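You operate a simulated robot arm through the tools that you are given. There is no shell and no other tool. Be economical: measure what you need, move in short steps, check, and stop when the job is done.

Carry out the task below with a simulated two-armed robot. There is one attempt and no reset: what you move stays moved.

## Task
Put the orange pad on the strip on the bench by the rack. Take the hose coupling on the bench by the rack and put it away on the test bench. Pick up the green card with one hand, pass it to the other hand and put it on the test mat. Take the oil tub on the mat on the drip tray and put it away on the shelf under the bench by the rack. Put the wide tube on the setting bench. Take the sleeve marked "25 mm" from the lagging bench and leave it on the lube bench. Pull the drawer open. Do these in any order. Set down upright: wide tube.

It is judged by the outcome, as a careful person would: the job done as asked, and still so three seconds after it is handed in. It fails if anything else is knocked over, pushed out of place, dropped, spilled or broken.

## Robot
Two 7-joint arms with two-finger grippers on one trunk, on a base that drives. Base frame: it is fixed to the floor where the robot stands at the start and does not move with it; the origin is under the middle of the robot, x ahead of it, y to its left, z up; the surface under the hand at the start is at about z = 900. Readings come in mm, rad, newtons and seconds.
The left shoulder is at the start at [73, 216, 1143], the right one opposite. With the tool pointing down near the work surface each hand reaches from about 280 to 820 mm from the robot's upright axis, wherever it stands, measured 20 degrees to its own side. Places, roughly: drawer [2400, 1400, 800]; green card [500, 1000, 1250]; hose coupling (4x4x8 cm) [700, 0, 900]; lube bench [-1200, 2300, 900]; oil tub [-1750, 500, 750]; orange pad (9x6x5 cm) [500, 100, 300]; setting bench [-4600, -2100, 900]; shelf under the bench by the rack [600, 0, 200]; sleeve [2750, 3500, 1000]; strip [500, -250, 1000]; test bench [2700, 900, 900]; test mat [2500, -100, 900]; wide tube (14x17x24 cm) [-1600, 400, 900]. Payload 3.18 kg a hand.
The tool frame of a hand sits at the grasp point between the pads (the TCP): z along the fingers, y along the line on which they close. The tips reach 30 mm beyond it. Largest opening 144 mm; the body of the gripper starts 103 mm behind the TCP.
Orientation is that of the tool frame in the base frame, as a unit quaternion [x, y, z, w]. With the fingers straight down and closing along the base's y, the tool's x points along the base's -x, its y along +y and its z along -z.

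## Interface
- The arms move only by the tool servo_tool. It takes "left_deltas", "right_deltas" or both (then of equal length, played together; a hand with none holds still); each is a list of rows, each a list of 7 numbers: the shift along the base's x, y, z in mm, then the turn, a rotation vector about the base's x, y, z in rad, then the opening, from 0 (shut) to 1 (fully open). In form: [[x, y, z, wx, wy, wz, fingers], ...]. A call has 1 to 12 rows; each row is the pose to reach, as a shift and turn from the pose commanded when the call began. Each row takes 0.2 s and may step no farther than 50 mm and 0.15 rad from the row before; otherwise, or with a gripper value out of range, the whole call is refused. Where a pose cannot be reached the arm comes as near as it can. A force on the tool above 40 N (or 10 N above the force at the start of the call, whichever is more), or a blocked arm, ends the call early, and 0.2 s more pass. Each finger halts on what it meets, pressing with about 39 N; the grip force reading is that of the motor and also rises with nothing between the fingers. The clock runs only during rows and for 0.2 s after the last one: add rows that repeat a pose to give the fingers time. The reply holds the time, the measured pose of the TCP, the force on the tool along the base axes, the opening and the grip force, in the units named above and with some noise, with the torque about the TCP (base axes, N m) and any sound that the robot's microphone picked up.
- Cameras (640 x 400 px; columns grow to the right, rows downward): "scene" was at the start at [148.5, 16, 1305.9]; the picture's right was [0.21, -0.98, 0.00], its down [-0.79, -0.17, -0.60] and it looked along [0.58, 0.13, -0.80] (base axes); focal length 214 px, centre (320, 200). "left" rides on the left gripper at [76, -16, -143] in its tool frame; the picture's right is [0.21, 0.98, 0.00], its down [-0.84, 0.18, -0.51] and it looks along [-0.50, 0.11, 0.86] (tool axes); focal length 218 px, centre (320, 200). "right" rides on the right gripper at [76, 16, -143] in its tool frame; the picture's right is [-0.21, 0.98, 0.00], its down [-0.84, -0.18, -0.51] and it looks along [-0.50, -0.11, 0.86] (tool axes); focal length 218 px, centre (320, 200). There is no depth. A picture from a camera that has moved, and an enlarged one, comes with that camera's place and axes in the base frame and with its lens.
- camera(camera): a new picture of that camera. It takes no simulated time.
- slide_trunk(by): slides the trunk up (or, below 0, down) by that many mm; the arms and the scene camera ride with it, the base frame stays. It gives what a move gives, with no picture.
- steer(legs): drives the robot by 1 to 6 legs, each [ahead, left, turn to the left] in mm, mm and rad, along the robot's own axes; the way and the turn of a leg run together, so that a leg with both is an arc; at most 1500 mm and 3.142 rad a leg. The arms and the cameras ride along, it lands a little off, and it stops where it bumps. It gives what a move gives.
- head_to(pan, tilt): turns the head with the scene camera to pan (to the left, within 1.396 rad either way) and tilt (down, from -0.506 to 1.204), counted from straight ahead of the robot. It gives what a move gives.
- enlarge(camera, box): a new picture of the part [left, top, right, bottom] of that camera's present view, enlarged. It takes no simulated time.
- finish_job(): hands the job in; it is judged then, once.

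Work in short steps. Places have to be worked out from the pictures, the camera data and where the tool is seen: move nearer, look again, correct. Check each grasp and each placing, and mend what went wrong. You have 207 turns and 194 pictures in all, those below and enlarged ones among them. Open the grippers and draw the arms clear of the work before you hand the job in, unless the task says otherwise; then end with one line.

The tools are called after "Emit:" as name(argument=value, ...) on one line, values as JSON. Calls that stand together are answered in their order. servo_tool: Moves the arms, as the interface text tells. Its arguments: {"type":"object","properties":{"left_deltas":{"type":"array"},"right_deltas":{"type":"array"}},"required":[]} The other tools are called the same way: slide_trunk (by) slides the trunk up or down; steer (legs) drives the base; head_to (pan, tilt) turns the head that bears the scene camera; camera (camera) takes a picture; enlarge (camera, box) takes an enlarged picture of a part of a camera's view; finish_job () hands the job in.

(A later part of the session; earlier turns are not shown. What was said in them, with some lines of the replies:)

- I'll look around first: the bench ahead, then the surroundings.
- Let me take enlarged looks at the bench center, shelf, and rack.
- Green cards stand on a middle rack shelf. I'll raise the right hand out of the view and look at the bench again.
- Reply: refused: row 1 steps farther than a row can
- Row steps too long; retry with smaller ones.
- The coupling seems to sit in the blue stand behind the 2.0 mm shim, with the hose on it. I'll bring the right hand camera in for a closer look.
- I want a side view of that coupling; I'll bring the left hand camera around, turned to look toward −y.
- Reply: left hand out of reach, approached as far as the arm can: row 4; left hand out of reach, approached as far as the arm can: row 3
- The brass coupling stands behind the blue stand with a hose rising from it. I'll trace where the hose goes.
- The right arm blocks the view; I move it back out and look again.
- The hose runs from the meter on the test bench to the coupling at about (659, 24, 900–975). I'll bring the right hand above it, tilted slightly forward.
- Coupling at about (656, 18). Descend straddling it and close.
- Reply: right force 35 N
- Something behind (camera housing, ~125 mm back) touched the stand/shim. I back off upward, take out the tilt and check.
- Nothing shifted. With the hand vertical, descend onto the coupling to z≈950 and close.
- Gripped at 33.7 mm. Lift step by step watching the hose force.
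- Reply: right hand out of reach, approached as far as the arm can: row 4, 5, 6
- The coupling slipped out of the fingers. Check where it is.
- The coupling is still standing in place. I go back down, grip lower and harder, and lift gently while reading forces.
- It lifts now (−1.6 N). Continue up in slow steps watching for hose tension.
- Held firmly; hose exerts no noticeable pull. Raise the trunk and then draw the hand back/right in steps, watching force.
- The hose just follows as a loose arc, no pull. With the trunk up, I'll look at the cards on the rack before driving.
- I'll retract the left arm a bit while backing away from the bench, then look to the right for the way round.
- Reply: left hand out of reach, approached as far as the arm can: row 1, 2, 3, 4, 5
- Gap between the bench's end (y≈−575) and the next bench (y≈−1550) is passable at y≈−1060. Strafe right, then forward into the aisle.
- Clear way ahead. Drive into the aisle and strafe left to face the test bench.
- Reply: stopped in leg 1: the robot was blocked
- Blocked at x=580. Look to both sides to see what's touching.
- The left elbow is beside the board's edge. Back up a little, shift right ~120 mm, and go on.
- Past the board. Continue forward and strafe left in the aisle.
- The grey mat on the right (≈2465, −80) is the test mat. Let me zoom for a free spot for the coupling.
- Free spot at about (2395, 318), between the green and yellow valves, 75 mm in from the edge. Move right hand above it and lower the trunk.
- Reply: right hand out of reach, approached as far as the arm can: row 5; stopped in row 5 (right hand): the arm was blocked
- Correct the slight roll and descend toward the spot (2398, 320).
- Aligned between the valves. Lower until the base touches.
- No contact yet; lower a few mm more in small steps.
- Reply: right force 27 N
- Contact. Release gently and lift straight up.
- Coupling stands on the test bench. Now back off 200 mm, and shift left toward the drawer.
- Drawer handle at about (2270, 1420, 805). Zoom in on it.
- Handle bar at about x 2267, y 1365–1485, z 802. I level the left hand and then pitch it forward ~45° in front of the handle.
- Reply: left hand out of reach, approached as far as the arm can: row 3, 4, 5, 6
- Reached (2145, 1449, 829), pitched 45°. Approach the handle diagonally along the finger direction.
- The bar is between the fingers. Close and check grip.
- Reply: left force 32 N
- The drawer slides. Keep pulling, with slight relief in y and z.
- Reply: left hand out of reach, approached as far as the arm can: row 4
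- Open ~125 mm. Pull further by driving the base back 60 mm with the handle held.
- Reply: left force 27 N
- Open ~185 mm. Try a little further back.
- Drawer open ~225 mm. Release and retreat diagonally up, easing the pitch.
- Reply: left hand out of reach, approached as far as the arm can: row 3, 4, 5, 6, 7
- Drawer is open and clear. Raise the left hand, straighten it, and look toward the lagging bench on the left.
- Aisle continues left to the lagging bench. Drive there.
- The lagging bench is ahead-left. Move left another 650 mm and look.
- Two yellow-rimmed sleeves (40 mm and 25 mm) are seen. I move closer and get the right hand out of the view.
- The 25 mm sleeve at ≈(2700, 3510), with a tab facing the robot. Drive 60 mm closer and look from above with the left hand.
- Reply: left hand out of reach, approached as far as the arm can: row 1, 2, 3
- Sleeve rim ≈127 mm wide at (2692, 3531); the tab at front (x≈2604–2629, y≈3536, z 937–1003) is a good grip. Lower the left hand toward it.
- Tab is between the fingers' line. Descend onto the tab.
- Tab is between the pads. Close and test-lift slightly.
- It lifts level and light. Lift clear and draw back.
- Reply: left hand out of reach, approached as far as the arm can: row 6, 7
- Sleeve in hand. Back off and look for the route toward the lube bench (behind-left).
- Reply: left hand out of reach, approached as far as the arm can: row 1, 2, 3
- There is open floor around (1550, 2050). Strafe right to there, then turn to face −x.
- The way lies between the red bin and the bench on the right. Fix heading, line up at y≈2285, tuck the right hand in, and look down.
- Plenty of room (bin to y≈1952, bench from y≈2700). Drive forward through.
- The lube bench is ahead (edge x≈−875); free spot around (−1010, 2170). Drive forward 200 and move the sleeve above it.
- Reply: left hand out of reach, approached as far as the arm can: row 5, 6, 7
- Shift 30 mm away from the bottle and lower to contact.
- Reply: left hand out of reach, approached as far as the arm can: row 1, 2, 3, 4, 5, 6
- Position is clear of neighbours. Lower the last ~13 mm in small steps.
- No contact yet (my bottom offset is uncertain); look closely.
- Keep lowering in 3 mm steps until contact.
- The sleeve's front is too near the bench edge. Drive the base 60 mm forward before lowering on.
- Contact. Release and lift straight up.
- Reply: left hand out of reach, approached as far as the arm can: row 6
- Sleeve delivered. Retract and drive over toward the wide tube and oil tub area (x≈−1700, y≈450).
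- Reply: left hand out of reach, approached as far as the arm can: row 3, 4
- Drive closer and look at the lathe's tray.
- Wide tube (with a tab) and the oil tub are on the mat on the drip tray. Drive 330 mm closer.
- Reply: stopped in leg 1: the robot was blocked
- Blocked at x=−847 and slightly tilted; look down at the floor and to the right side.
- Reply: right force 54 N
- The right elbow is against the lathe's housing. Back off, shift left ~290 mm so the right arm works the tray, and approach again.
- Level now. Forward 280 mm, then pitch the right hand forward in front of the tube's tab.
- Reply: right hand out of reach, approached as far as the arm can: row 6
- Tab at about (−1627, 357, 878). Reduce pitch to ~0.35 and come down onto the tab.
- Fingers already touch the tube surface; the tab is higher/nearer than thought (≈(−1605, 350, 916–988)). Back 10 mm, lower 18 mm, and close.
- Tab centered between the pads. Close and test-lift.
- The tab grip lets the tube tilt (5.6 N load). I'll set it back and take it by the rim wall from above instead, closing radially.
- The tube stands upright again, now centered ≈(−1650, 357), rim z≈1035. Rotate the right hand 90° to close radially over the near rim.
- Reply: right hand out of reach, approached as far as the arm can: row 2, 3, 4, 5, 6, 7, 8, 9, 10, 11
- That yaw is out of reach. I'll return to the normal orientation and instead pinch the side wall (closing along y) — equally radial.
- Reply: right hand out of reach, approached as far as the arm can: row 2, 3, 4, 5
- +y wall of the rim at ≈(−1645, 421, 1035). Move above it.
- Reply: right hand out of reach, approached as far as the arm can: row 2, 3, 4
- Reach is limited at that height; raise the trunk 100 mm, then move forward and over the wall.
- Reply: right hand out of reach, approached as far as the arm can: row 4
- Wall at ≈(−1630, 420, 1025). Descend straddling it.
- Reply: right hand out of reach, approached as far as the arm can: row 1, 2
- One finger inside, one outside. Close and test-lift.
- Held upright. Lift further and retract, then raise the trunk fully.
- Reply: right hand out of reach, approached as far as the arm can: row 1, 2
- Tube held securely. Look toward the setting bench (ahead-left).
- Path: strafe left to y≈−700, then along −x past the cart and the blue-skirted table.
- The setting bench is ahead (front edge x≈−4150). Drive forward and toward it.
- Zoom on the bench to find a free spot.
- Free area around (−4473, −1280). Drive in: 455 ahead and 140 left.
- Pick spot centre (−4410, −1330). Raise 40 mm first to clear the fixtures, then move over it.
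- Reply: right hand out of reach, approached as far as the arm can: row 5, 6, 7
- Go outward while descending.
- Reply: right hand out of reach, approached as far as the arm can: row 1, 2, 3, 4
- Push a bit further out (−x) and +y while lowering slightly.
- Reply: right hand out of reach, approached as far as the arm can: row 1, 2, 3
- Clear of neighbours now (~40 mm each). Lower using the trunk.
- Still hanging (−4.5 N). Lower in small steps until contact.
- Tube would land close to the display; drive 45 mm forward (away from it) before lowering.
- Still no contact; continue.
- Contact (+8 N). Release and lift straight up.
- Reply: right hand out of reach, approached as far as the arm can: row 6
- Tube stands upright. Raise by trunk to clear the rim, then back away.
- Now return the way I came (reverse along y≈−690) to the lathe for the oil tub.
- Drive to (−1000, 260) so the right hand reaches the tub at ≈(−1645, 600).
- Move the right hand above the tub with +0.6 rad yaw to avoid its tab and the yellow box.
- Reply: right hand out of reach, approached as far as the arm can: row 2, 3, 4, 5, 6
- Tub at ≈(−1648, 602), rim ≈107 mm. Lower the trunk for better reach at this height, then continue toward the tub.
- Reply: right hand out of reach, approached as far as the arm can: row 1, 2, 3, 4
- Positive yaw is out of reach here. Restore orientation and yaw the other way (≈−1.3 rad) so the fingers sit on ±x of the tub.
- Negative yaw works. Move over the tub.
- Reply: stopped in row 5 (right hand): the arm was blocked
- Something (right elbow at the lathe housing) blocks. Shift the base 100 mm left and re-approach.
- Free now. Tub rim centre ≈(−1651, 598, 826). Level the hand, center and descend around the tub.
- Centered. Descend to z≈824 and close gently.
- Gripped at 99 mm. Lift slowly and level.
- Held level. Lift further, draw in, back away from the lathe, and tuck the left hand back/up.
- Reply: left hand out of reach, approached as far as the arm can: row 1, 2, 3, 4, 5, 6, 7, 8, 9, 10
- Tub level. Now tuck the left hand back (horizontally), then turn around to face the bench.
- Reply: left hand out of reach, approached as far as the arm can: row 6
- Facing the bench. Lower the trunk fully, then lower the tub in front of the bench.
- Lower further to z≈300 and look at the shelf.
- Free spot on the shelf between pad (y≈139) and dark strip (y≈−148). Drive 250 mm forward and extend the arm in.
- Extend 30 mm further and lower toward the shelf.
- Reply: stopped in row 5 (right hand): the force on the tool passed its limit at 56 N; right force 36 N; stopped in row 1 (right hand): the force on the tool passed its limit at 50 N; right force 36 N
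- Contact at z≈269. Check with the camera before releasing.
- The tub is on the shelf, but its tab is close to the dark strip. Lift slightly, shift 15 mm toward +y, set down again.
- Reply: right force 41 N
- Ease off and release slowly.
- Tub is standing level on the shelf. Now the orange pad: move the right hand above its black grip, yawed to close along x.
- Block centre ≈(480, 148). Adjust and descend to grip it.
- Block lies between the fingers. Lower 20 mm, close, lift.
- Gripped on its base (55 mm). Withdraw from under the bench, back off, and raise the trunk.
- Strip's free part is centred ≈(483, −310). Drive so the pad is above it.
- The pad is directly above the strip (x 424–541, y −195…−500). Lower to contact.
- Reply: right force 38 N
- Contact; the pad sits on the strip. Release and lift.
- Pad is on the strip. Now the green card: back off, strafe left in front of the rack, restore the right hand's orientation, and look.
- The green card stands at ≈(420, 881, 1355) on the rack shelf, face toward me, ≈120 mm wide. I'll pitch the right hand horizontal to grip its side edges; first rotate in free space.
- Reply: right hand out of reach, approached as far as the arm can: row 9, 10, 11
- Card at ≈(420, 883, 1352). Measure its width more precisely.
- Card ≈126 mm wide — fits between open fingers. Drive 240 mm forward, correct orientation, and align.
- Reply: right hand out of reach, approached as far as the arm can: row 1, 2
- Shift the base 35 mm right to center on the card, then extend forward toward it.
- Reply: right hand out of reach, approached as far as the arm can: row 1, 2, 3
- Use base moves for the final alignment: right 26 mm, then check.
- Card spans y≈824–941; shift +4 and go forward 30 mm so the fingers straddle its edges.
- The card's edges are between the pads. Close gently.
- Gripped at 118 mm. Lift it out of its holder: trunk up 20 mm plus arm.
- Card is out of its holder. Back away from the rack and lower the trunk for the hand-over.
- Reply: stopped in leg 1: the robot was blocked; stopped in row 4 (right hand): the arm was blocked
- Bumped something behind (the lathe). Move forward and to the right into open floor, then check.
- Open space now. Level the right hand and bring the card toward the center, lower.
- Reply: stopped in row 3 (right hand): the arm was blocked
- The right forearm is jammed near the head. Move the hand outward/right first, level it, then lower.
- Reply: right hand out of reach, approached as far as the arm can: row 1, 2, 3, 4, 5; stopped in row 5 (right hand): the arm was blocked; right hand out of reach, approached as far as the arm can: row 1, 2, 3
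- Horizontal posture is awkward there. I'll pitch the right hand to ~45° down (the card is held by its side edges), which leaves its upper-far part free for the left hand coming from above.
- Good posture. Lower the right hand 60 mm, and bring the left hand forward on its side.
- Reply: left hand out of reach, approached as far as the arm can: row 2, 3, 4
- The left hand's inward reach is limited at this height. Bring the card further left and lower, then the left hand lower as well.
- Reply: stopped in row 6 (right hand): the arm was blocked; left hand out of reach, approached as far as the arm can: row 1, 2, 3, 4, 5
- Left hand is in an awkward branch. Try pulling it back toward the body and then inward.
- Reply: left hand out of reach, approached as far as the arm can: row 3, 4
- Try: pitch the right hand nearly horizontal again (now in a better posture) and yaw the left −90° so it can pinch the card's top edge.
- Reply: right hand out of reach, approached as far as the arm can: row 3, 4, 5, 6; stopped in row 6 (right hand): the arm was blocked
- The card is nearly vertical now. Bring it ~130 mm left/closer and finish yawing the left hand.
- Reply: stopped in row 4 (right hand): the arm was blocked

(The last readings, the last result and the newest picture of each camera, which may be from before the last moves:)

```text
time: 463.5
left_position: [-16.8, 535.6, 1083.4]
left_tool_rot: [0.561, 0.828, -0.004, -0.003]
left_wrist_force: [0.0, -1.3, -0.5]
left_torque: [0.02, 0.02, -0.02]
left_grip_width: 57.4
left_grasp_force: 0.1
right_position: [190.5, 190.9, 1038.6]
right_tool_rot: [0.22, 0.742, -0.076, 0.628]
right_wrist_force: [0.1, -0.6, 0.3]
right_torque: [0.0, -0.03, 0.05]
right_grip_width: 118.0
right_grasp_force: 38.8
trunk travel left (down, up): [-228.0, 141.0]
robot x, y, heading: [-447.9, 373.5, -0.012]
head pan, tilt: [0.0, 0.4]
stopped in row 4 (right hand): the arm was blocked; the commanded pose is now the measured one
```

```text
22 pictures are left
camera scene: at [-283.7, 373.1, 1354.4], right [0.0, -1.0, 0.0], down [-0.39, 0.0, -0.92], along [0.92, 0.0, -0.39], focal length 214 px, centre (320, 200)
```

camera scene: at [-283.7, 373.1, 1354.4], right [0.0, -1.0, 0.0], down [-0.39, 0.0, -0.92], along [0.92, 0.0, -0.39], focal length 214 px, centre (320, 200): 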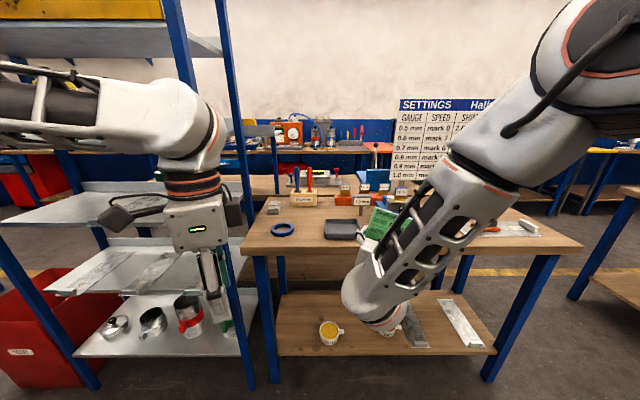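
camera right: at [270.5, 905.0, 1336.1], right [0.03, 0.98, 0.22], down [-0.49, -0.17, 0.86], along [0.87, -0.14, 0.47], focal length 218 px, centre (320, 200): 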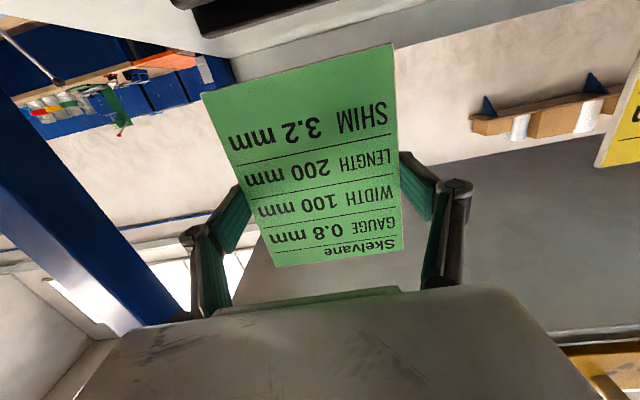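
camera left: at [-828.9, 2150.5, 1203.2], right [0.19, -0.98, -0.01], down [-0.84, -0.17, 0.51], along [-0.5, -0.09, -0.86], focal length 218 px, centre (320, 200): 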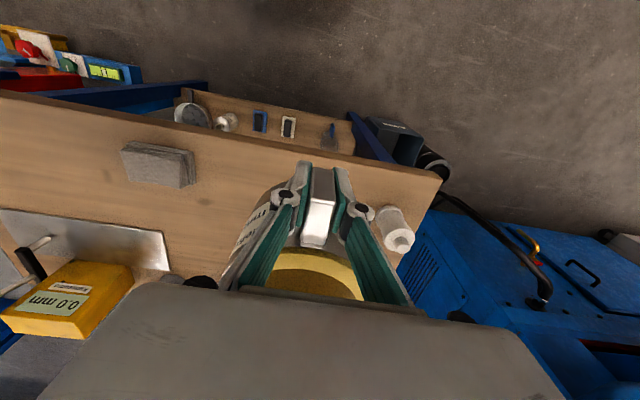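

New plan: both hands tilt inward symmetrically — right hand rolled to point down-left with the card tilted, left hand pointing down-right to pinch the card's free left edge. Rotate both now.

Emit:
servo_tool(right_deltas=[[-10, 8, -3, 0.0612, 0.0966, 0.0793, 0.7], [-20, 16, -6, 0.1223, 0.1932, 0.1585, 0.7], [-30, 23, -9, 0.1835, 0.2898, 0.2378, 0.7], [-40, 31, -12, 0.2447, 0.3863, 0.317, 0.7], [-50, 38, -15, 0.3058, 0.4829, 0.3963, 0.7], [-60, 46, -18, 0.367, 0.5795, 0.4755, 0.7], [-70, 54, -21, 0.4282, 0.6761, 0.5548, 0.7], [-80, 61, -25, 0.4893, 0.7727, 0.634, 0.7], [-90, 69, -28, 0.5505, 0.8693, 0.7133, 0.7], [-100, 77, -31, 0.6117, 0.9658, 0.7925, 0.7], [-110, 85, -35, 0.6728, 1.0624, 0.8718, 0.7], [-120, 92, -38, 0.734, 1.159, 0.951, 0.7]], left_deltas=[[0, 5, 0, -0.062, 0.042, 0.0929, 0.4], [0, 10, 0, -0.124, 0.084, 0.1858, 0.4], [0, 15, 0, -0.186, 0.126, 0.2788, 0.4], [0, 20, 0, -0.248, 0.168, 0.3717, 0.4], [0, 25, 0, -0.31, 0.21, 0.4646, 0.4], [0, 30, 0, -0.372, 0.252, 0.5575, 0.4], [0, 35, 0, -0.434, 0.294, 0.6504, 0.4], [0, 40, 0, -0.496, 0.336, 0.7433, 0.4], [0, 45, 0, -0.558, 0.378, 0.8363, 0.4], [0, 50, 0, -0.62, 0.42, 0.9292, 0.4], [0, 50, 0, -0.682, 0.462, 1.0221, 0.4], [0, 50, 0, -0.744, 0.504, 1.115, 0.4]])

Emit:
camera(camera="scene")

```text
time: 466.1
left_position: [-16.3, 585.5, 1085.8]
left_tool_rot: [-0.001, 0.909, -0.417, -0.001]
left_wrist_force: [-0.3, 0.2, -0.1]
left_torque: [0.01, 0.03, -0.03]
left_grip_width: 57.6
left_grasp_force: 0.1
right_position: [71.0, 289.1, 1004.2]
right_tool_rot: [-0.002, 0.938, 0.347, 0.002]
right_wrist_force: [-1.4, -0.8, -0.4]
right_torque: [-0.01, 0.02, -0.02]
right_grip_width: 118.1
right_grasp_force: 38.9
trunk travel left (down, up): [-228.0, 141.0]
robot x, y, heading: [-454.2, 375.9, -0.0]
head pan, tilt: [0.0, 0.4]
```

```text
21 pictures are left
camera scene: at [-283.3, 373.5, 1354.3], right [0.0, -1.0, 0.0], down [-0.39, 0.0, -0.92], along [0.92, 0.0, -0.39], focal length 214 px, centre (320, 200)
```

scene: 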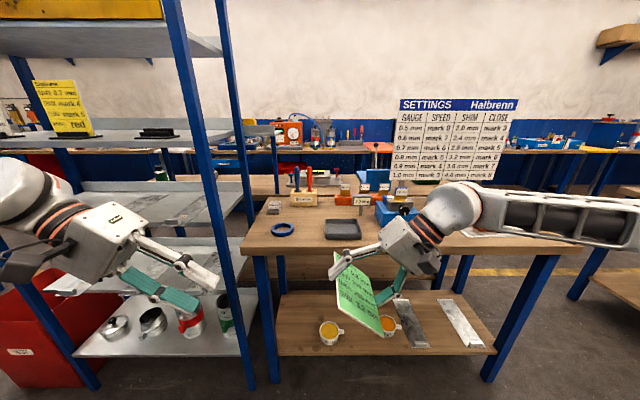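

Excellent. Approach the card's rear-left edge with the left hand (pre-point).

Emit:
servo_tool(left_deltas=[[10, -40, 8, 0, 0, 0, 0.4], [20, -80, 14, 0, 0, 0, 0.4], [30, -122, 20, 0, 0, 0, 0.4], [37, -165, 24, 0, 0, 0, 0.4]])

Emit:
camera(camera="left")

Emit:
enlarge(camera="scene", box=[200, 180, 440, 360])

```text
time: 467.1
left_position: [20.6, 421.0, 1105.8]
left_tool_rot: [-0.001, 0.909, -0.417, -0.001]
left_wrist_force: [0.7, 0.2, 0.5]
left_torque: [0.01, -0.02, -0.04]
left_grip_width: 57.9
left_grasp_force: 0.0
right_position: [69.9, 286.8, 1003.2]
right_tool_rot: [-0.001, 0.938, 0.347, 0.003]
right_wrist_force: [0.6, 0.0, -0.7]
right_torque: [0.03, 0.0, 0.02]
right_grip_width: 118.5
right_grasp_force: 39.3
trunk travel left (down, up): [-228.0, 141.0]
robot x, y, heading: [-453.8, 374.3, -0.002]
head pan, tilt: [0.0, 0.4]
```

```text
20 pictures are left
camera left: at [-54.3, 517.3, 1210.7], right [-0.21, 0.64, -0.74], down [0.84, 0.5, 0.19], along [0.5, -0.58, -0.64], focal length 218 px, centre (320, 200)
```

left: 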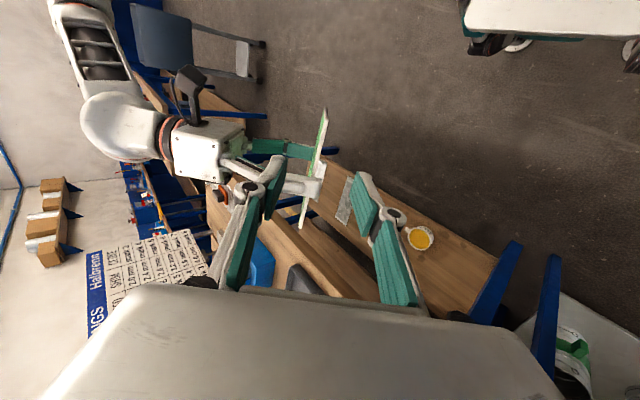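

```text
2.22 times, centred on (320, 270) of scene
camera zoom: at [-283.4, 372.2, 1354.3], right [0.0, -1.0, 0.0], down [-0.39, 0.0, -0.92], along [0.92, 0.0, -0.39], focal length 477 px, centre (320, 44)
```

zoom: 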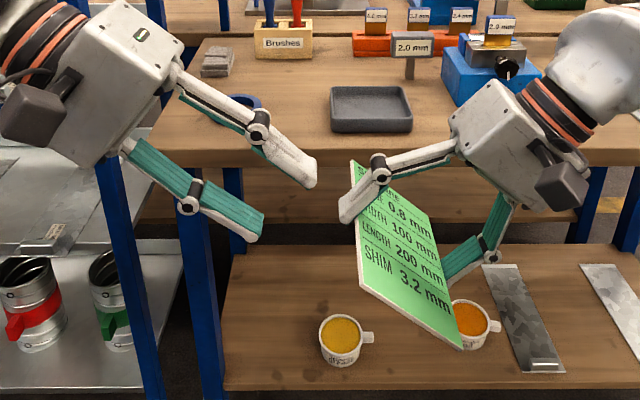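

Card edge is nicely between the left fingers' line. Move in along the finger direction.

Emit:
servo_tool(left_deltas=[[0, -30, -24, 0, 0, 0, 0.4], [0, -60, -48, 0, 0, 0, 0.4], [0, -88, -71, 0, 0, 0, 0.4]])

Emit:
camera(camera="left")

```text
time: 467.9
left_position: [23.8, 331.6, 1036.3]
left_tool_rot: [-0.002, 0.909, -0.417, -0.001]
left_wrist_force: [0.1, 0.7, -0.2]
left_torque: [0.01, 0.04, -0.03]
left_grip_width: 57.7
left_grasp_force: 0.1
right_position: [71.9, 287.5, 1001.0]
right_tool_rot: [-0.001, 0.938, 0.346, 0.001]
right_wrist_force: [-0.2, 0.3, -0.6]
right_torque: [0.01, 0.08, 0.03]
right_grip_width: 118.1
right_grasp_force: 39.0
trunk travel left (down, up): [-228.0, 141.0]
robot x, y, heading: [-453.5, 374.3, -0.01]
head pan, tilt: [0.0, 0.4]
```

```text
18 pictures are left
camera left: at [-51.2, 429.7, 1141.8], right [-0.21, 0.64, -0.74], down [0.84, 0.5, 0.19], along [0.49, -0.58, -0.64], focal length 218 px, centre (320, 200)
```

left: 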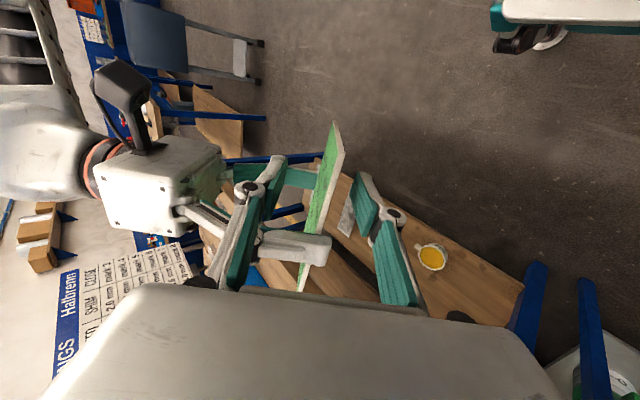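

Card lies between the left pads. Close the left hand.

Emit:
servo_tool(left_deltas=[[0, 0, 0, 0, 0, 0, 0.25], [0, 0, 0, 0, 0, 0, 0.12], [0, 0, 0, 0, 0, 0, 0], [0, 0, 0, 0, 0, 0, 0]])

Emit:
camera(camera="left")

```text
time: 468.9
left_position: [21.2, 335.0, 1036.6]
left_tool_rot: [-0.001, 0.91, -0.415, -0.001]
left_wrist_force: [4.7, 9.9, -17.9]
left_torque: [0.78, 0.21, 0.28]
left_grip_width: 6.0
left_grasp_force: 35.7
right_position: [69.8, 288.6, 1005.2]
right_tool_rot: [-0.001, 0.938, 0.347, 0.004]
right_wrist_force: [-4.3, -9.4, 18.5]
right_torque: [0.42, 0.58, 0.42]
right_grip_width: 118.5
right_grasp_force: 38.9
trunk travel left (down, up): [-228.0, 141.0]
robot x, y, heading: [-450.4, 376.2, -0.005]
head pan, tilt: [0.0, 0.4]
```

```text
17 pictures are left
camera left: at [-53.4, 430.4, 1141.4], right [-0.21, 0.64, -0.74], down [0.84, 0.5, 0.19], along [0.49, -0.58, -0.65], focal length 218 px, centre (320, 200)
```

left: 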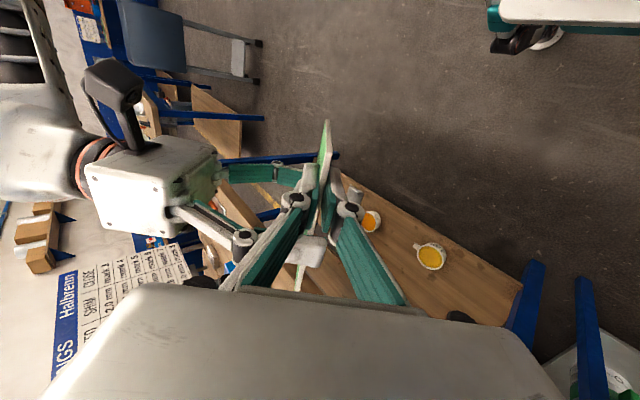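

Left hand holds the card. Open the right hand and withdraw it along its axis.

Emit:
servo_tool(right_deltas=[[0, 0, 0, 0, 0, 0, 0.85], [0, 0, 0, 0, 0, 0, 1], [0, 0, 0, 0, 0, 0, 1], [4, -16, 19, 0, 0, 0, 1], [8, -42, 40, 0, 0, 0, 1], [12, -75, 65, 0, 0, 0, 1], [12, -112, 85, 0, 0, 0, 1], [12, -152, 100, 0, 0, 0, 1], [12, -195, 105, 0, 0, 0, 1]])

Emit:
enlarge(camera="scene", box=[200, 150, 520, 350])

```text
time: 470.9
left_position: [21.4, 331.4, 1038.0]
left_tool_rot: [0.0, 0.909, -0.416, -0.001]
left_wrist_force: [-0.5, -0.7, -1.0]
left_torque: [0.0, 0.0, -0.02]
left_grip_width: 6.1
left_grasp_force: 35.1
right_position: [82.7, 92.2, 1107.7]
right_tool_rot: [-0.002, 0.939, 0.345, 0.003]
right_wrist_force: [0.2, -0.1, 0.2]
right_torque: [0.01, -0.01, 0.01]
right_grip_width: 143.9
right_grasp_force: 0.1
trunk travel left (down, up): [-228.0, 141.0]
robot x, y, heading: [-454.9, 373.7, -0.009]
head pan, tilt: [0.0, 0.4]
```

```text
2.00 times, centred on (360, 250) of scene
camera zoom: at [-283.9, 372.4, 1354.4], right [0.0, -1.0, 0.0], down [-0.39, 0.0, -0.92], along [0.92, 0.0, -0.39], focal length 429 px, centre (240, 100)
```

zoom: 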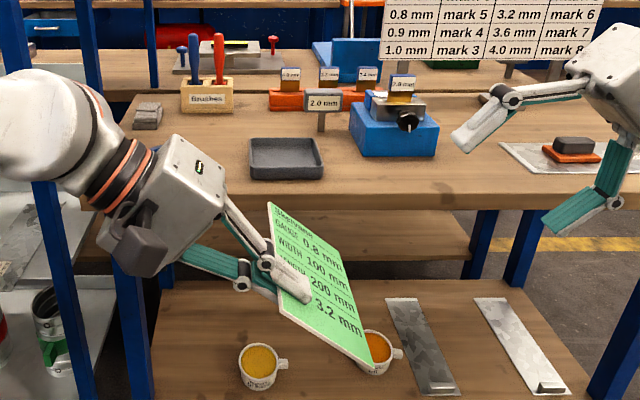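

Hand-over done. Tidy the right hand (level and closer in), then drive around to the test bench.

Emit:
servo_tool(right_deltas=[[-15, 5, 0, -0.14, 0, 0, 0.8], [-30, 10, 0, -0.28, 0, 0, 0.6], [-45, 15, 0, -0.42, 0, 0, 0.5], [-60, 20, 0, -0.56, 0, 0, 0.5], [-75, 25, 0, -0.7, 0, 0, 0.5]])

Emit:
steer(legs=[[0, -1450, 0], [0, -150, 0]])

```text
time: 472.1
left_position: [19.9, 333.4, 1039.1]
left_tool_rot: [0.0, 0.909, -0.417, 0.001]
left_wrist_force: [0.3, -0.6, -0.1]
left_torque: [0.01, 0.03, 0.01]
left_grip_width: 6.0
left_grasp_force: 35.4
right_position: [7.6, 116.8, 1108.9]
right_tool_rot: [-0.003, 1.0, 0.002, 0.002]
right_wrist_force: [0.6, 0.6, -0.2]
right_torque: [-0.03, 0.0, 0.02]
right_grip_width: 72.0
right_grasp_force: 0.1
trunk travel left (down, up): [-228.0, 141.0]
robot x, y, heading: [-449.3, 375.4, -0.001]
head pan, tilt: [0.0, 0.4]
```

```text
time: 486.8
left_position: [-11.0, -1319.0, 1037.6]
left_tool_rot: [0.012, 0.909, -0.417, -0.006]
left_wrist_force: [-1.0, 0.0, -0.4]
left_torque: [0.05, 0.01, 0.0]
left_grip_width: 6.0
left_grasp_force: 35.1
right_position: [-30.8, -1534.8, 1108.0]
right_tool_rot: [0.013, 1.0, 0.002, 0.003]
right_wrist_force: [-0.2, 0.2, -0.1]
right_torque: [0.05, -0.01, -0.02]
right_grip_width: 71.7
right_grasp_force: 0.0
trunk travel left (down, up): [-228.0, 141.0]
robot x, y, heading: [-480.6, -1262.6, -0.034]
head pan, tilt: [0.0, 0.4]
```

Emit:
steer(legs=[[0, 50, 0.034], [1400, 0, 0], [900, 0, 0]])

```text
time: 498.6
left_position: [2234.5, -1261.0, 1037.8]
left_tool_rot: [0.004, 0.909, -0.416, -0.003]
left_wrist_force: [-0.1, -0.1, -1.0]
left_torque: [0.04, 0.04, 0.02]
left_grip_width: 5.8
left_grasp_force: 35.0
right_position: [2219.0, -1477.0, 1107.9]
right_tool_rot: [0.003, 1.0, 0.004, 0.003]
right_wrist_force: [0.1, 0.6, -0.2]
right_torque: [-0.02, 0.01, -0.01]
right_grip_width: 72.0
right_grasp_force: 0.0
trunk travel left (down, up): [-228.0, 141.0]
robot x, y, heading: [1760.3, -1215.2, -0.013]
head pan, tilt: [0.0, 0.4]
```

Strafe left in the aisle to line up the card with the test mat.

Emit:
steer(legs=[[0, 1185, 0.013]])

Emit:
head_to(pan=0, tilt=0.6)

Emit:
camera(camera="scene")

```text
time: 509.4
left_position: [2267.4, -65.1, 1038.4]
left_tool_rot: [0.016, 0.909, -0.417, -0.008]
left_wrist_force: [0.1, -0.1, -1.0]
left_torque: [0.03, 0.03, 0.02]
left_grip_width: 6.0
left_grasp_force: 35.1
right_position: [2245.5, -281.2, 1109.0]
right_tool_rot: [0.016, 1.0, 0.003, 0.003]
right_wrist_force: [1.1, 0.1, 0.9]
right_torque: [0.04, 0.01, -0.01]
right_grip_width: 72.2
right_grasp_force: 0.1
trunk travel left (down, up): [-228.0, 141.0]
robot x, y, heading: [1794.2, -6.6, -0.041]
head pan, tilt: [0.0, 0.4]
```

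```text
time: 510.2
left_position: [2267.4, -65.5, 1037.0]
left_tool_rot: [0.016, 0.909, -0.416, -0.009]
left_wrist_force: [-0.2, 0.2, -0.1]
left_torque: [0.02, 0.0, 0.03]
left_grip_width: 6.0
left_grasp_force: 34.7
right_position: [2246.2, -282.4, 1108.3]
right_tool_rot: [0.016, 1.0, 0.003, 0.003]
right_wrist_force: [0.0, 0.5, -0.2]
right_torque: [0.01, 0.0, 0.01]
right_grip_width: 71.9
right_grasp_force: 0.1
trunk travel left (down, up): [-228.0, 141.0]
robot x, y, heading: [1796.6, -3.9, -0.045]
head pan, tilt: [0.0, 0.6]
```

```text
15 pictures are left
camera scene: at [1959.4, -13.0, 1336.2], right [-0.04, -1.0, 0.0], down [-0.56, 0.02, -0.83], along [0.82, -0.04, -0.56], focal length 214 px, centre (320, 200)
```

scene: 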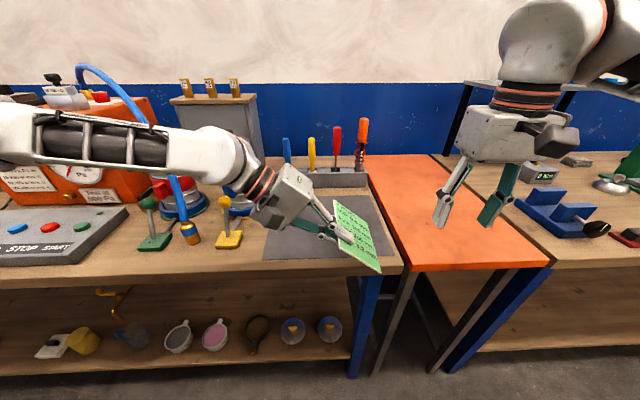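

Mat spans x 2337–2617, y −230…118. Drive in so the card is above it.

Emit:
steer(legs=[[0, -50, 0.045], [152, 0, 0]])

Emit:
camera(camera="scene")

```text
time: 512.3
left_position: [2419.7, -93.5, 1037.2]
left_tool_rot: [-0.005, 0.909, -0.416, 0.001]
left_wrist_force: [0.2, 0.7, 0.5]
left_torque: [0.0, 0.03, -0.03]
left_grip_width: 5.9
left_grasp_force: 35.4
right_position: [2409.3, -309.2, 1107.6]
right_tool_rot: [-0.007, 1.0, 0.004, 0.002]
right_wrist_force: [1.1, 0.3, 0.0]
right_torque: [-0.01, 0.01, 0.0]
right_grip_width: 71.9
right_grasp_force: 0.1
trunk travel left (down, up): [-228.0, 141.0]
robot x, y, heading: [1948.4, -55.1, 0.007]
head pan, tilt: [0.0, 0.6]
```

```text
14 pictures are left
camera scene: at [2110.9, -55.0, 1336.1], right [0.0, -1.0, 0.0], down [-0.57, 0.0, -0.82], along [0.82, 0.0, -0.57], focal length 214 px, centre (320, 200)
```

scene: 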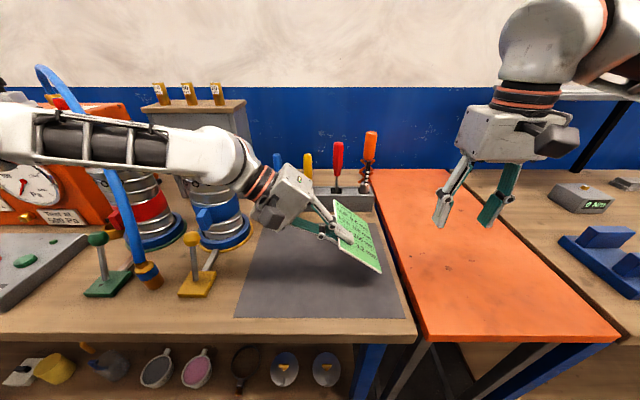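

Lower the card until its lower edge touches the mat.

Emit:
servo_tool(left_deltas=[[5, 0, -20, 0, 0, 0, 0], [8, 0, -40, 0, 0, 0, 0], [8, 0, -52, 0, 0, 0, 0], [8, 0, -58, 0, 0, 0, 0]])

Emit:
enlarge(camera="scene", box=[220, 150, 420, 320])

```text
time: 513.3
left_position: [2426.4, -90.9, 979.4]
left_tool_rot: [-0.005, 0.909, -0.417, 0.002]
left_wrist_force: [-1.0, 0.6, -0.3]
left_torque: [0.01, 0.02, -0.02]
left_grip_width: 5.9
left_grasp_force: 35.2
left hand out of reach, approached as far as the arm can: row 4
right_position: [2408.7, -309.5, 1108.0]
right_tool_rot: [-0.008, 1.0, 0.004, 0.002]
right_wrist_force: [0.1, 0.0, 0.9]
right_torque: [0.02, 0.01, -0.03]
right_grip_width: 72.1
right_grasp_force: 0.0
trunk travel left (down, up): [-228.0, 141.0]
robot x, y, heading: [1943.3, -54.0, 0.001]
head pan, tilt: [0.0, 0.6]
```

```text
2.35 times, centred on (320, 235) of scene
camera zoom: at [2109.9, -54.9, 1336.2], right [0.0, -1.0, 0.0], down [-0.56, 0.0, -0.83], along [0.83, 0.0, -0.56], focal length 505 px, centre (320, 118)
```

zoom: 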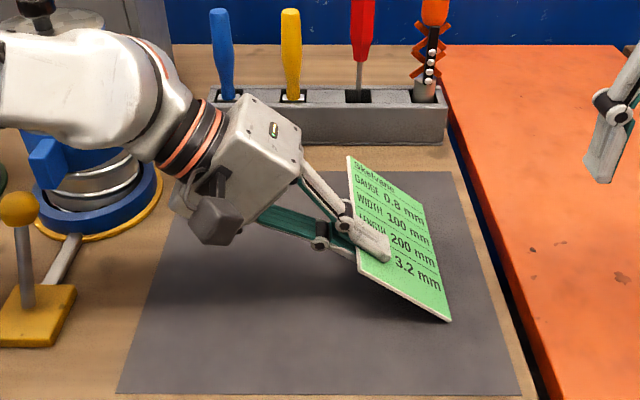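

Use the trunk for the last bit of lowering.

Emit:
slide_trunk(by=-10)

Emit:
slide_trunk(by=-8)

Emit:
enlarge(camera="scene", box=[220, 150, 420, 320])

```text
time: 513.9
left_position: [2427.8, -88.7, 975.1]
left_tool_rot: [-0.004, 0.908, -0.418, 0.004]
left_wrist_force: [-0.2, 2.5, 13.6]
left_torque: [-1.06, 0.42, 0.01]
left_grip_width: 5.9
left_grasp_force: 35.5
right_position: [2407.4, -309.7, 1098.7]
right_tool_rot: [-0.007, 1.0, 0.005, 0.003]
right_wrist_force: [0.1, 0.2, -0.4]
right_torque: [-0.01, -0.02, 0.02]
right_grip_width: 71.7
right_grasp_force: 0.1
trunk travel left (down, up): [-218.0, 151.0]
robot x, y, heading: [1946.4, -57.6, 0.004]
head pan, tilt: [0.0, 0.6]
```

```text
time: 514.4
left_position: [2425.6, -89.9, 962.8]
left_tool_rot: [-0.005, 0.909, -0.417, 0.003]
left_wrist_force: [2.9, 1.8, 13.6]
left_torque: [-1.22, 0.17, 0.32]
left_grip_width: 7.4
left_grasp_force: 38.3
right_position: [2407.9, -309.7, 1090.6]
right_tool_rot: [-0.007, 1.0, 0.003, 0.002]
right_wrist_force: [-0.3, 0.1, 0.2]
right_torque: [0.01, -0.03, 0.03]
right_grip_width: 72.0
right_grasp_force: 0.0
trunk travel left (down, up): [-210.0, 159.0]
robot x, y, heading: [1947.8, -53.5, 0.002]
head pan, tilt: [0.0, 0.6]
```

```text
2.35 times, centred on (320, 235) of scene
camera zoom: at [2122.0, -54.9, 1317.4], right [0.0, -1.0, 0.0], down [-0.56, 0.0, -0.83], along [0.83, 0.0, -0.56], focal length 505 px, centre (320, 118)
```

zoom: 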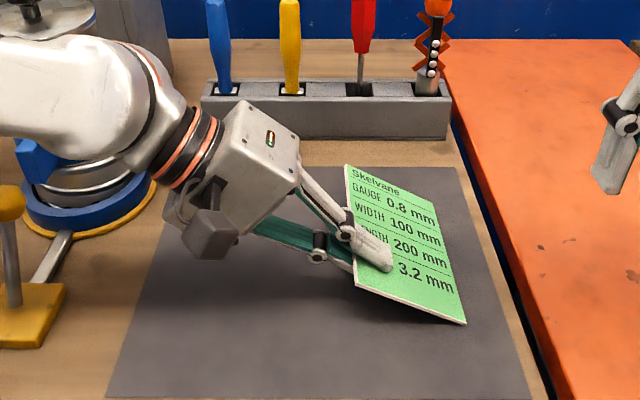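

The card's edge rests on the mat and it is swivelling flatter. Lower a bit more.

Emit:
slide_trunk(by=-12)

Emit:
enlarge(camera="scene", box=[220, 150, 420, 320])

```text
time: 515.0
left_position: [2426.4, -88.7, 950.3]
left_tool_rot: [-0.005, 0.909, -0.416, 0.002]
left_wrist_force: [3.7, -1.5, 10.4]
left_torque: [-1.14, 0.14, 0.42]
left_grip_width: 11.9
left_grasp_force: 39.0
right_position: [2408.1, -309.4, 1078.7]
right_tool_rot: [-0.006, 1.0, 0.003, 0.002]
right_wrist_force: [0.2, 0.0, 0.3]
right_torque: [0.01, 0.01, 0.02]
right_grip_width: 72.1
right_grasp_force: 0.2
trunk travel left (down, up): [-198.0, 171.0]
robot x, y, heading: [1946.3, -53.7, 0.011]
head pan, tilt: [0.0, 0.6]
```

```text
2.35 times, centred on (320, 235) of scene
camera zoom: at [2131.8, -55.2, 1304.7], right [0.0, -1.0, 0.0], down [-0.56, 0.0, -0.83], along [0.83, 0.0, -0.56], focal length 505 px, centre (320, 118)
```

zoom: 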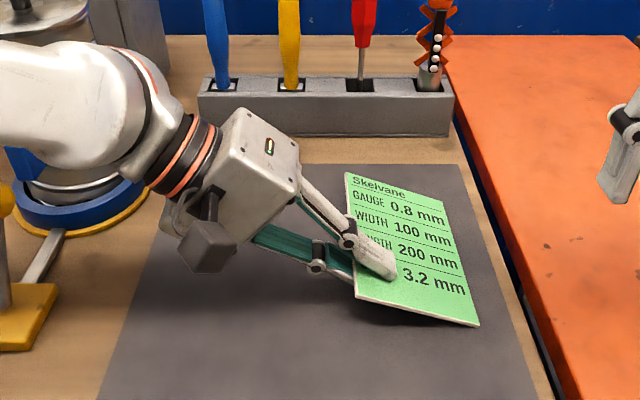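

Much flatter. Open the fingers a little and slide the lower finger out to the left, then rise.

Emit:
servo_tool(left_deltas=[[0, 0, 0, 0, 0, 0, 0.2], [0, 0, 0, 0, 0, 0, 0.28], [0, 15, 2, 0, 0, 0, 0.28], [0, 35, 4, 0, 0, 0, 0.28], [0, 60, 8, 0, 0, 0, 0.28], [0, 80, 20, 0, 0, 0, 0.28], [0, 95, 45, 0, 0, 0, 0.28]])

Emit:
camera(camera="scene")

```text
time: 516.6
left_position: [2425.5, 7.7, 997.9]
left_tool_rot: [-0.004, 0.909, -0.418, 0.002]
left_wrist_force: [0.7, 0.0, -0.3]
left_torque: [0.0, 0.01, -0.01]
left_grip_width: 40.4
left_grasp_force: 0.0
right_position: [2407.7, -309.0, 1077.9]
right_tool_rot: [-0.007, 1.0, 0.004, 0.003]
right_wrist_force: [0.0, 0.4, 0.0]
right_torque: [-0.03, 0.03, 0.0]
right_grip_width: 72.1
right_grasp_force: 0.1
trunk travel left (down, up): [-198.0, 171.0]
robot x, y, heading: [1948.5, -57.2, 0.007]
head pan, tilt: [0.0, 0.6]
```

```text
10 pictures are left
camera scene: at [2131.7, -54.7, 1305.0], right [0.0, -1.0, 0.0], down [-0.56, 0.0, -0.83], along [0.83, 0.0, -0.56], focal length 214 px, centre (320, 200)
```

scene: 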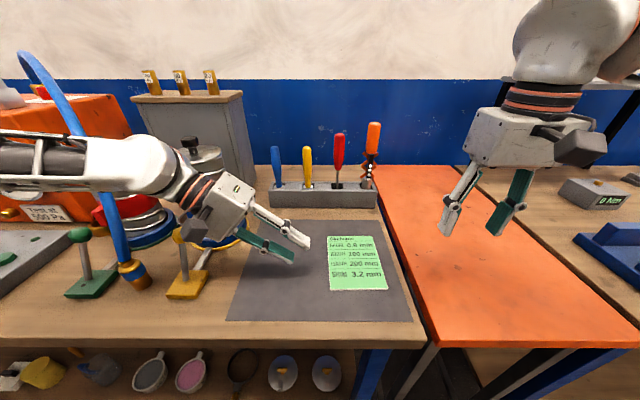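

The card lies flat on the mat. Raise via trunk, then back away.

Emit:
slide_trunk(by=110)

Emit:
steer(legs=[[-280, 0, 0]])

Emit:
head_to(pan=0.3, tilt=0.5)

Emit:
camera(camera="scene")

```text
time: 518.0
left_position: [2427.6, 6.0, 1105.0]
left_tool_rot: [-0.004, 0.909, -0.416, 0.001]
left_wrist_force: [0.2, -0.1, -0.1]
left_torque: [-0.03, 0.0, -0.04]
left_grip_width: 40.4
left_grasp_force: 0.0
right_position: [2409.0, -309.4, 1186.8]
right_tool_rot: [-0.007, 1.0, 0.003, 0.002]
right_wrist_force: [-0.1, -0.2, 0.7]
right_torque: [0.01, -0.01, 0.0]
right_grip_width: 72.1
right_grasp_force: 0.0
trunk travel left (down, up): [-308.0, 61.0]
robot x, y, heading: [1947.3, -55.9, 0.003]
head pan, tilt: [0.0, 0.6]
```

```text
time: 520.0
left_position: [2144.5, 6.0, 1106.5]
left_tool_rot: [-0.006, 0.909, -0.417, 0.003]
left_wrist_force: [-0.1, -0.6, 0.4]
left_torque: [0.03, -0.03, 0.04]
left_grip_width: 40.3
left_grasp_force: 0.0
right_position: [2127.6, -310.3, 1188.2]
right_tool_rot: [-0.01, 1.0, 0.003, 0.003]
right_wrist_force: [0.3, 0.1, 0.4]
right_torque: [-0.01, -0.03, 0.04]
right_grip_width: 71.9
right_grasp_force: 0.0
trunk travel left (down, up): [-308.0, 61.0]
robot x, y, heading: [1664.0, -56.5, 0.009]
head pan, tilt: [0.0, 0.6]
```

```text
time: 520.8
left_position: [2146.6, 5.8, 1106.2]
left_tool_rot: [-0.007, 0.909, -0.416, 0.002]
left_wrist_force: [-0.1, 0.2, 0.4]
left_torque: [-0.02, 0.01, -0.03]
left_grip_width: 40.2
left_grasp_force: 0.1
right_position: [2130.0, -309.2, 1187.3]
right_tool_rot: [-0.009, 1.0, 0.004, 0.003]
right_wrist_force: [-0.1, -0.4, -0.4]
right_torque: [0.01, 0.0, -0.02]
right_grip_width: 72.0
right_grasp_force: 0.0
trunk travel left (down, up): [-308.0, 61.0]
robot x, y, heading: [1661.8, -61.2, 0.011]
head pan, tilt: [0.3, 0.499]
```

```text
9 pictures are left
camera scene: at [1795.4, -29.7, 1427.5], right [0.3, -0.95, 0.0], down [-0.46, -0.15, -0.88], along [0.84, 0.27, -0.48], focal length 214 px, centre (320, 200)
```

scene: 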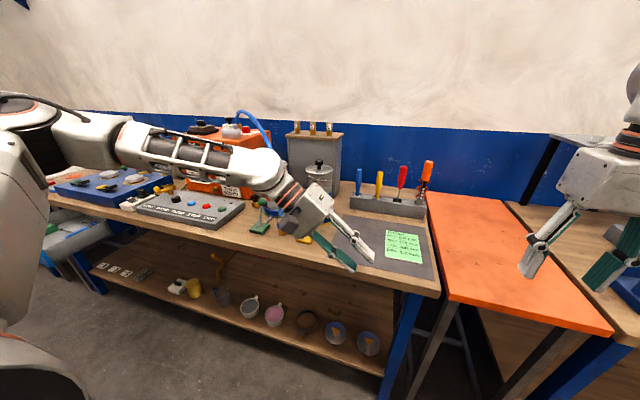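

Open both grippers, draw the left hand back, and verify the coupling and drawer.

Emit:
servo_tool(left_deltas=[[-20, -30, 10, 0, 0, 0, 0.5], [-40, -65, 20, 0, 0, 0, 0.8], [-60, -100, 30, 0, 0, 0, 1], [-80, -130, 30, 0, 0, 0, 1]], right_deltas=[[-10, 0, 0, 0, 0, 0, 0.7], [-20, 0, 0, 0, 0, 0, 1], [-30, 0, 0, 0, 0, 0, 1], [-30, 0, 0, 0, 0, 0, 1]])

Emit:
enlarge(camera="scene", box=[20, 130, 440, 350])

```text
time: 521.8
left_position: [2061.8, -113.8, 1139.1]
left_tool_rot: [-0.006, 0.909, -0.417, 0.003]
left_wrist_force: [0.0, 0.9, 0.4]
left_torque: [0.06, -0.01, 0.05]
left_grip_width: 144.0
left_grasp_force: 0.0
left hand out of reach, approached as far as the arm can: row 4
right_position: [2100.6, -309.4, 1188.4]
right_tool_rot: [-0.009, 1.0, 0.004, 0.001]
right_wrist_force: [-0.3, -0.4, -0.4]
right_torque: [0.03, 0.01, -0.01]
right_grip_width: 143.9
right_grasp_force: 0.0
trunk travel left (down, up): [-308.0, 61.0]
robot x, y, heading: [1663.3, -59.0, 0.006]
head pan, tilt: [0.3, 0.499]
```

```text
1.52 times, centred on (230, 240) of scene
camera zoom: at [1795.2, -29.4, 1427.5], right [0.3, -0.95, 0.0], down [-0.46, -0.15, -0.88], along [0.84, 0.27, -0.48], focal length 327 px, centre (457, 139)
```

zoom: 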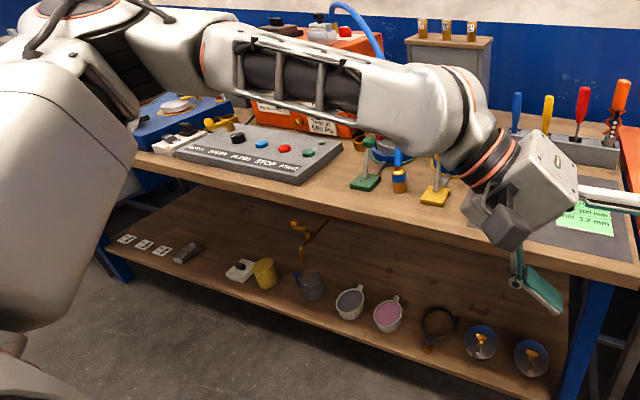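

Everything is in place and both hands are empty and clear. Hand in the job.

Emit:
finish_job()

```text
The job is handed in.
```

All seven tasks were carried out and the job is handed in; the wide tube was set down upright. On the way the robot bumped the lathe housing twice and was stopped twice more, apparently by the settings board and by something behind it near the rack. I saw nothing displaced, but I did not check every spot.
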